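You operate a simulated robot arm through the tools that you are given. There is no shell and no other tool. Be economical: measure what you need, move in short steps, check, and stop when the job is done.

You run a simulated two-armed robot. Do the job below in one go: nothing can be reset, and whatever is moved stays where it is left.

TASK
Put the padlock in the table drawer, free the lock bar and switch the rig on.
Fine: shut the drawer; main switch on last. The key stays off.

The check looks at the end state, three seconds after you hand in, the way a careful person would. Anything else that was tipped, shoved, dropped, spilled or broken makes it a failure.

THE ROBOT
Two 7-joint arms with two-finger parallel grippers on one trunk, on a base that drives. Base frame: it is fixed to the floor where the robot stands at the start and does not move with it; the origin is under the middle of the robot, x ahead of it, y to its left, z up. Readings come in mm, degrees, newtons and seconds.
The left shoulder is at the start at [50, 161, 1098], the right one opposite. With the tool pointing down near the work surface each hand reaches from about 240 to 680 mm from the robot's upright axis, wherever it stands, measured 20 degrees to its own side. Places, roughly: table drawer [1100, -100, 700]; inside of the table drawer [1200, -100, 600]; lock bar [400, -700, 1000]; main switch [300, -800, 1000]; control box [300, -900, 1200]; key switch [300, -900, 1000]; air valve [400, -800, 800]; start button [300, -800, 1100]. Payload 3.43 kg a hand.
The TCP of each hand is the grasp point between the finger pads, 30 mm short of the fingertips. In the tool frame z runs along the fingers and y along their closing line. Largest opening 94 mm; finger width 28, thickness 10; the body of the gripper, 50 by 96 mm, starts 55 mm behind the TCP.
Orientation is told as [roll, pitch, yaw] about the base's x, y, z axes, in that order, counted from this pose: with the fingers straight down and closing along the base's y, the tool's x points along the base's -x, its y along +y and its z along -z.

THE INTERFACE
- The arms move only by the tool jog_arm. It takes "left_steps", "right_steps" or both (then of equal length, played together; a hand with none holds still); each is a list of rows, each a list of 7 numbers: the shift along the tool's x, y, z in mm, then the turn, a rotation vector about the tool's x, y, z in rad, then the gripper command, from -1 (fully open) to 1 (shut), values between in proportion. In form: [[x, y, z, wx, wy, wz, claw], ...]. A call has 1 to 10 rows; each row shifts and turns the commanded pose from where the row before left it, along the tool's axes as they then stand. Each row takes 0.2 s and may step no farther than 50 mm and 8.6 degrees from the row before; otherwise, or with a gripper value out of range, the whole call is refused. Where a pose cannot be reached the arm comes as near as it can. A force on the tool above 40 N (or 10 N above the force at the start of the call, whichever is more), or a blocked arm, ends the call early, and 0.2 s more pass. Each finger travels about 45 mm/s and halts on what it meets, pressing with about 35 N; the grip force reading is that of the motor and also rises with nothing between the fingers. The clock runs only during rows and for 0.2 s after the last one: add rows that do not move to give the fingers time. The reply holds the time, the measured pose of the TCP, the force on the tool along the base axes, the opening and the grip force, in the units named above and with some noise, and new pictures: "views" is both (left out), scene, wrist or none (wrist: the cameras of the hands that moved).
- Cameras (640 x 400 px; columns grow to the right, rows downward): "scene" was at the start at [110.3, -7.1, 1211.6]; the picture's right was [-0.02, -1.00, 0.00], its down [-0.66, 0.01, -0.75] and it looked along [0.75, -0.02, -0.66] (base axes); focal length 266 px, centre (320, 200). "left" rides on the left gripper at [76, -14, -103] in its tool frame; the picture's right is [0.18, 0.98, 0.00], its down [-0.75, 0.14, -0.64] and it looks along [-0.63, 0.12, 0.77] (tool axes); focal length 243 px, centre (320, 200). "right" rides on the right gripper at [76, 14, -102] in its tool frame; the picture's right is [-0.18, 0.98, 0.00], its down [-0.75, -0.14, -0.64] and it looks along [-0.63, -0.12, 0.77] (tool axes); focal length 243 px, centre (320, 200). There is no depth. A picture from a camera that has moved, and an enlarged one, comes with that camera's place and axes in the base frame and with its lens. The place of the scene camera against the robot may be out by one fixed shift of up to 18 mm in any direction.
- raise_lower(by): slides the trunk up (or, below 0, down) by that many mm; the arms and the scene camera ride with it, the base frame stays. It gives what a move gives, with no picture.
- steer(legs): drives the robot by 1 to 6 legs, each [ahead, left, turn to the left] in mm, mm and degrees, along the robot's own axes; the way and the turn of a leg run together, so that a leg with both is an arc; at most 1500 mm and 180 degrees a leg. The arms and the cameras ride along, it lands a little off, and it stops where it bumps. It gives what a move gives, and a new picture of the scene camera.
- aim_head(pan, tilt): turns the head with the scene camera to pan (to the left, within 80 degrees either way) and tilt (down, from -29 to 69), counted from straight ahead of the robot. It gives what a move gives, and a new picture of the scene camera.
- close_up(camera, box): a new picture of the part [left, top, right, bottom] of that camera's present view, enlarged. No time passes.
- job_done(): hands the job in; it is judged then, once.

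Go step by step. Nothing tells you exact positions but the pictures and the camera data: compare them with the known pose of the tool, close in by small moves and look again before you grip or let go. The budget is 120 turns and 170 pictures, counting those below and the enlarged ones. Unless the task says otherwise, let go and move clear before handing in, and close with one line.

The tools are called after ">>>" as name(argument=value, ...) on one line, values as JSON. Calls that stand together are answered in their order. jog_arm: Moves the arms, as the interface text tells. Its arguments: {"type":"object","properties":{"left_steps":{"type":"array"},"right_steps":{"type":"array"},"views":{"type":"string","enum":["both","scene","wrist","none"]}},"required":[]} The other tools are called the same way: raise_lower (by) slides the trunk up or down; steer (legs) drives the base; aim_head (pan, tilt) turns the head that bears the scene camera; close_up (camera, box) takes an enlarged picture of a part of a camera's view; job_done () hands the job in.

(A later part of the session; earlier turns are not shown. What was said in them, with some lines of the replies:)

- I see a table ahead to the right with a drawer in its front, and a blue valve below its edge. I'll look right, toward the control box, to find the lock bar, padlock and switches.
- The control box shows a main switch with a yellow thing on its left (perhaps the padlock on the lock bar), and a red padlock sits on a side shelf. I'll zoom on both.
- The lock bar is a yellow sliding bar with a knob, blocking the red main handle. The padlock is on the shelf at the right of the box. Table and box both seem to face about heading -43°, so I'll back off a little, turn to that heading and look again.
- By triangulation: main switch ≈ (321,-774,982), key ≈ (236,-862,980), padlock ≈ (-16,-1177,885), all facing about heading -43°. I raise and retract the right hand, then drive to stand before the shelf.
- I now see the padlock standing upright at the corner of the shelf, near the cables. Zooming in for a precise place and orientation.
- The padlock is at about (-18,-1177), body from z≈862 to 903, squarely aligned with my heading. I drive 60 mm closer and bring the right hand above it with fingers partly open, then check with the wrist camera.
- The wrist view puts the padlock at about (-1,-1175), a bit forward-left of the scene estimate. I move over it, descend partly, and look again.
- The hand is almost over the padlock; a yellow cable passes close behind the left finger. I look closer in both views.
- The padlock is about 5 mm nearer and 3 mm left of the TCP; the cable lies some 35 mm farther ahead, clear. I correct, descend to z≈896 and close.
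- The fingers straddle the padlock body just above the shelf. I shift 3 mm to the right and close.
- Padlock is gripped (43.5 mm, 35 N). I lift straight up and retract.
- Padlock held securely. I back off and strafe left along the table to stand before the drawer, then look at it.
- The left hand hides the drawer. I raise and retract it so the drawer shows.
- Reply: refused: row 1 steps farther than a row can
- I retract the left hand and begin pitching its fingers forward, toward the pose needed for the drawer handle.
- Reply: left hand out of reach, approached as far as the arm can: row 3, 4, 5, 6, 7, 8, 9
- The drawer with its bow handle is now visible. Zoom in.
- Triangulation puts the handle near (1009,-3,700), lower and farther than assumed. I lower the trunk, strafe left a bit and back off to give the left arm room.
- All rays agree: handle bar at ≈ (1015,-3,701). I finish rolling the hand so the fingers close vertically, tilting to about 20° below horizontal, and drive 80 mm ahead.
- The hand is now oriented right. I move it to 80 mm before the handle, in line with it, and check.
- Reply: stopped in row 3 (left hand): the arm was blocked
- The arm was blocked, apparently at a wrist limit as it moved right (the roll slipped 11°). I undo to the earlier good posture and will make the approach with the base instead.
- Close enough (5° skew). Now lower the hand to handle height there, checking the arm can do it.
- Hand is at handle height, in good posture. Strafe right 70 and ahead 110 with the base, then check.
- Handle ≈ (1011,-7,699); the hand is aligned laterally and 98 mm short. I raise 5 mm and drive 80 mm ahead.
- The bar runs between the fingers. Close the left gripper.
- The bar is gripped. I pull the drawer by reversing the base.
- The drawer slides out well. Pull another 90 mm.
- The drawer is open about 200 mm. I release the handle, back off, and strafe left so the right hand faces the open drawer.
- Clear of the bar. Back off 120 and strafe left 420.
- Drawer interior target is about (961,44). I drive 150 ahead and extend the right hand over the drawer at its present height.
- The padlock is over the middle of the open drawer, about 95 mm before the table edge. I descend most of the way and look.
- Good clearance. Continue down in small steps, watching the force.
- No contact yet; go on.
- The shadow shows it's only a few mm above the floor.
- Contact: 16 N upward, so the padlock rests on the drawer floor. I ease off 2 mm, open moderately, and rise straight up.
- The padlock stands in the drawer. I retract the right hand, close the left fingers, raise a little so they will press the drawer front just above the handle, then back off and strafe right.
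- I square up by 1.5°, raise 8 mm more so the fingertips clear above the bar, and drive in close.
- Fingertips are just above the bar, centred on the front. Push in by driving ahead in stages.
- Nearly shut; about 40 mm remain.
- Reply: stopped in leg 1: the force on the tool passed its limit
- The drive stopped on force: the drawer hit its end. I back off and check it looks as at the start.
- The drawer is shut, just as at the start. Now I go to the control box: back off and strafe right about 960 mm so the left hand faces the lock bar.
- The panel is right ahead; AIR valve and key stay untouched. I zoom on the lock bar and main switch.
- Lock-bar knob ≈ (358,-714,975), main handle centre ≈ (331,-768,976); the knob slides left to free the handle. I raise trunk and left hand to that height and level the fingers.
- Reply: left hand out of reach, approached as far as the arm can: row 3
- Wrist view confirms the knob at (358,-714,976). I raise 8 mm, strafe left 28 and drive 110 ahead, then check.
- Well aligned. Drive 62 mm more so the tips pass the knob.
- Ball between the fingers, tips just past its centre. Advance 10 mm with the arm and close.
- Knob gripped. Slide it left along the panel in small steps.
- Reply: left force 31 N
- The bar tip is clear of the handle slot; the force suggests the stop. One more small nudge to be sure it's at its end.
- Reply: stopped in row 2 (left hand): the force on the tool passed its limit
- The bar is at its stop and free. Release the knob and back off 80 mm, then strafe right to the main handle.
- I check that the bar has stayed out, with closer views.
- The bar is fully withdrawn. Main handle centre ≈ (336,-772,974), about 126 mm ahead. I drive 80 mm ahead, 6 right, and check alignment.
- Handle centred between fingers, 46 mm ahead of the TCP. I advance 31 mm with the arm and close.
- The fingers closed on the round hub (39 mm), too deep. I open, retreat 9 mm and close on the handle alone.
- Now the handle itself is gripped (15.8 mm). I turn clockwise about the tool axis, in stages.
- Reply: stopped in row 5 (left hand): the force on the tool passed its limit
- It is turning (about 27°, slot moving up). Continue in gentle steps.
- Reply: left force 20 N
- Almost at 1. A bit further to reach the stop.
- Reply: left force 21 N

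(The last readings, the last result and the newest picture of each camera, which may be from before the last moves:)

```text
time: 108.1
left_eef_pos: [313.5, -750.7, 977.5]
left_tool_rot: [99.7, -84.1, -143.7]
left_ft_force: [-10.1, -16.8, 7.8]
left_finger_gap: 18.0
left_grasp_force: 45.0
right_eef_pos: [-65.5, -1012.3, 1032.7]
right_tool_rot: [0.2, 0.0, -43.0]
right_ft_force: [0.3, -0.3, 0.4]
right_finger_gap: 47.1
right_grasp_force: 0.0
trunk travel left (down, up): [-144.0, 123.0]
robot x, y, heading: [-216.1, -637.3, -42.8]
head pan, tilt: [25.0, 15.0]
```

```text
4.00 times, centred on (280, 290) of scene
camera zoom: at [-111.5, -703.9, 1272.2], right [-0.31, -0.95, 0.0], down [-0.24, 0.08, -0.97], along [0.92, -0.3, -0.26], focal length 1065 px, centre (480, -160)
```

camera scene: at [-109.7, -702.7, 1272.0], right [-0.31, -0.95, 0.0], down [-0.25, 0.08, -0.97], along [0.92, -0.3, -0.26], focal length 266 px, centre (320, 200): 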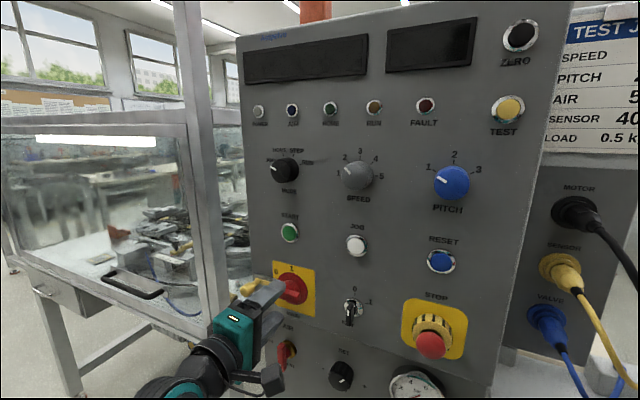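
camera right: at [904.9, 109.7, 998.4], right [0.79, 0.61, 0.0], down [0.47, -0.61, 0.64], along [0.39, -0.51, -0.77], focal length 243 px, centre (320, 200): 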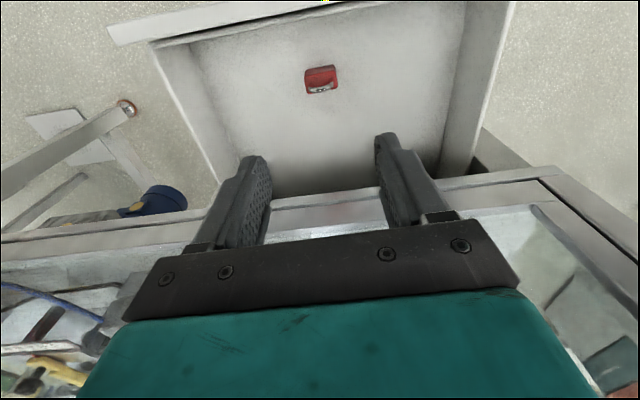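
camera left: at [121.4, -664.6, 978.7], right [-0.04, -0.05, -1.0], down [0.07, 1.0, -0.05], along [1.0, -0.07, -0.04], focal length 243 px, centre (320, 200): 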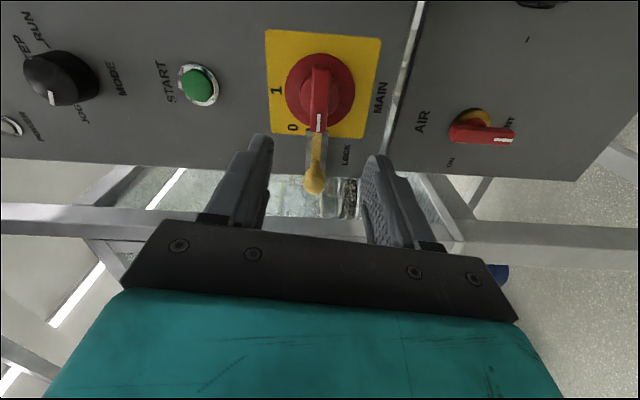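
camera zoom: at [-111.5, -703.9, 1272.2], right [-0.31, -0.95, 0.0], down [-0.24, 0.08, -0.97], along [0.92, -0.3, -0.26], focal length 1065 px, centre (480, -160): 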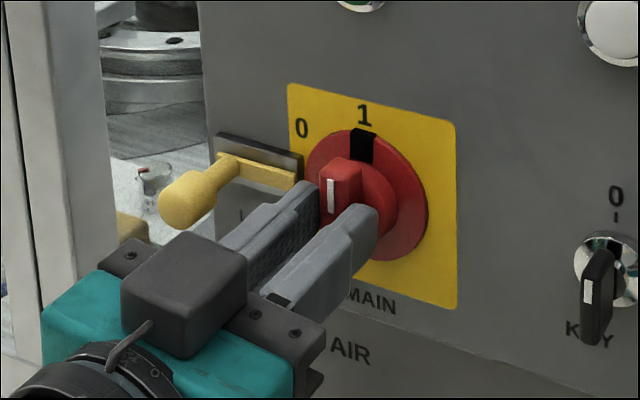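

The handle is vertical at 1 and the fingers begin to twist on it: it's at its stop. Release and back straight off.

>>> jog_arm(left_steps=[[0, 0, 0, 0, 0, 0, 0.4], [0, 0, 0, 0, 0, 0, 0], [0, 0, 0, 0, 0, 0, -0.1], [0, 0, 0, 0, 0, 0, -0.1], [0, 0, -20, 0, 0, 0, -0.1], [0, 0, -20, 0, 0, 0, -0.1]], views="none")

>>> steer(legs=[[-200, 0, 0]])

>>> close_up(camera="scene", box=[230, 180, 390, 280])

```text
time: 109.5
left_eef_pos: [286.7, -720.4, 976.3]
left_tool_rot: [98.0, -84.0, -141.9]
left_ft_force: [0.3, -0.1, -0.1]
left_finger_gap: 51.7
left_grasp_force: 0.0
right_eef_pos: [-63.4, -1010.1, 1034.7]
right_tool_rot: [0.0, 0.1, -43.1]
right_ft_force: [0.2, 0.0, -0.2]
right_finger_gap: 46.9
right_grasp_force: 0.1
trunk travel left (down, up): [-144.0, 123.0]
robot x, y, heading: [-215.2, -641.7, -43.0]
head pan, tilt: [25.0, 15.0]
```

```text
time: 111.1
left_eef_pos: [138.7, -584.0, 976.3]
left_tool_rot: [98.6, -84.0, -142.5]
left_ft_force: [1.2, 0.1, 0.0]
left_finger_gap: 51.7
left_grasp_force: 0.1
right_eef_pos: [-212.2, -873.2, 1033.9]
right_tool_rot: [0.0, 0.0, -43.2]
right_ft_force: [-0.9, 0.3, 0.2]
right_finger_gap: 47.1
right_grasp_force: 0.1
trunk travel left (down, up): [-144.0, 123.0]
robot x, y, heading: [-362.1, -502.1, -43.4]
head pan, tilt: [25.0, 15.0]
camera scene: at [-257.8, -564.6, 1272.1], right [-0.31, -0.95, 0.0], down [-0.25, 0.08, -0.97], along [0.92, -0.3, -0.26], focal length 266 px, centre (320, 200)
```

scene: 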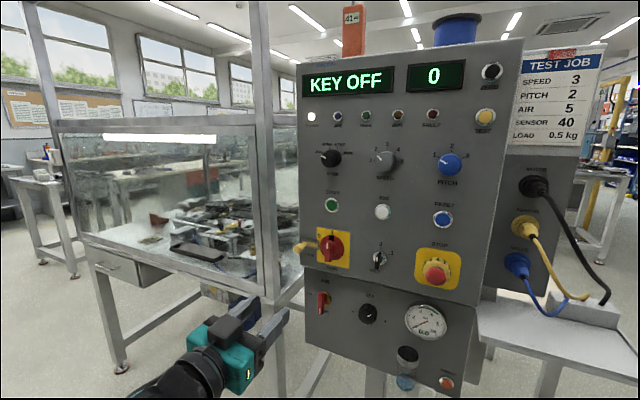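

```text
4.00 times, centred on (310, 230) of scene
camera zoom: at [-257.8, -564.6, 1272.1], right [-0.31, -0.95, 0.0], down [-0.25, 0.08, -0.97], along [0.92, -0.3, -0.26], focal length 1065 px, centre (360, 80)
```

zoom: 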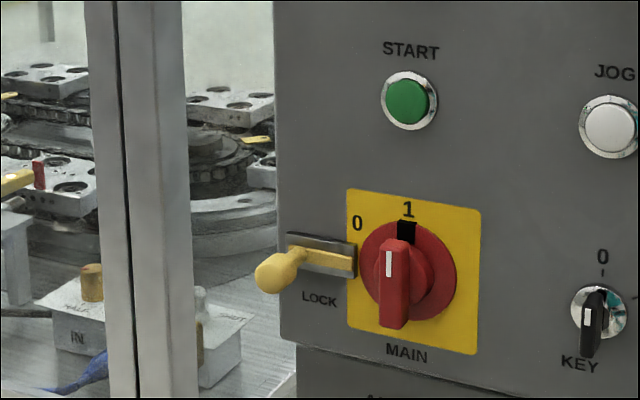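

The panel is lit: the POWER lamp is on, the display reads "KEY OFF", the main handle points to 1, and the lock bar is withdrawn. The drawer is shut with the padlock inside, and both hands are clear, so I hand in.

>>> job_done()

```text
The job is handed in.
```

The padlock is in the shut table drawer, the lock bar is free, and the main switch went on last with the key left off.
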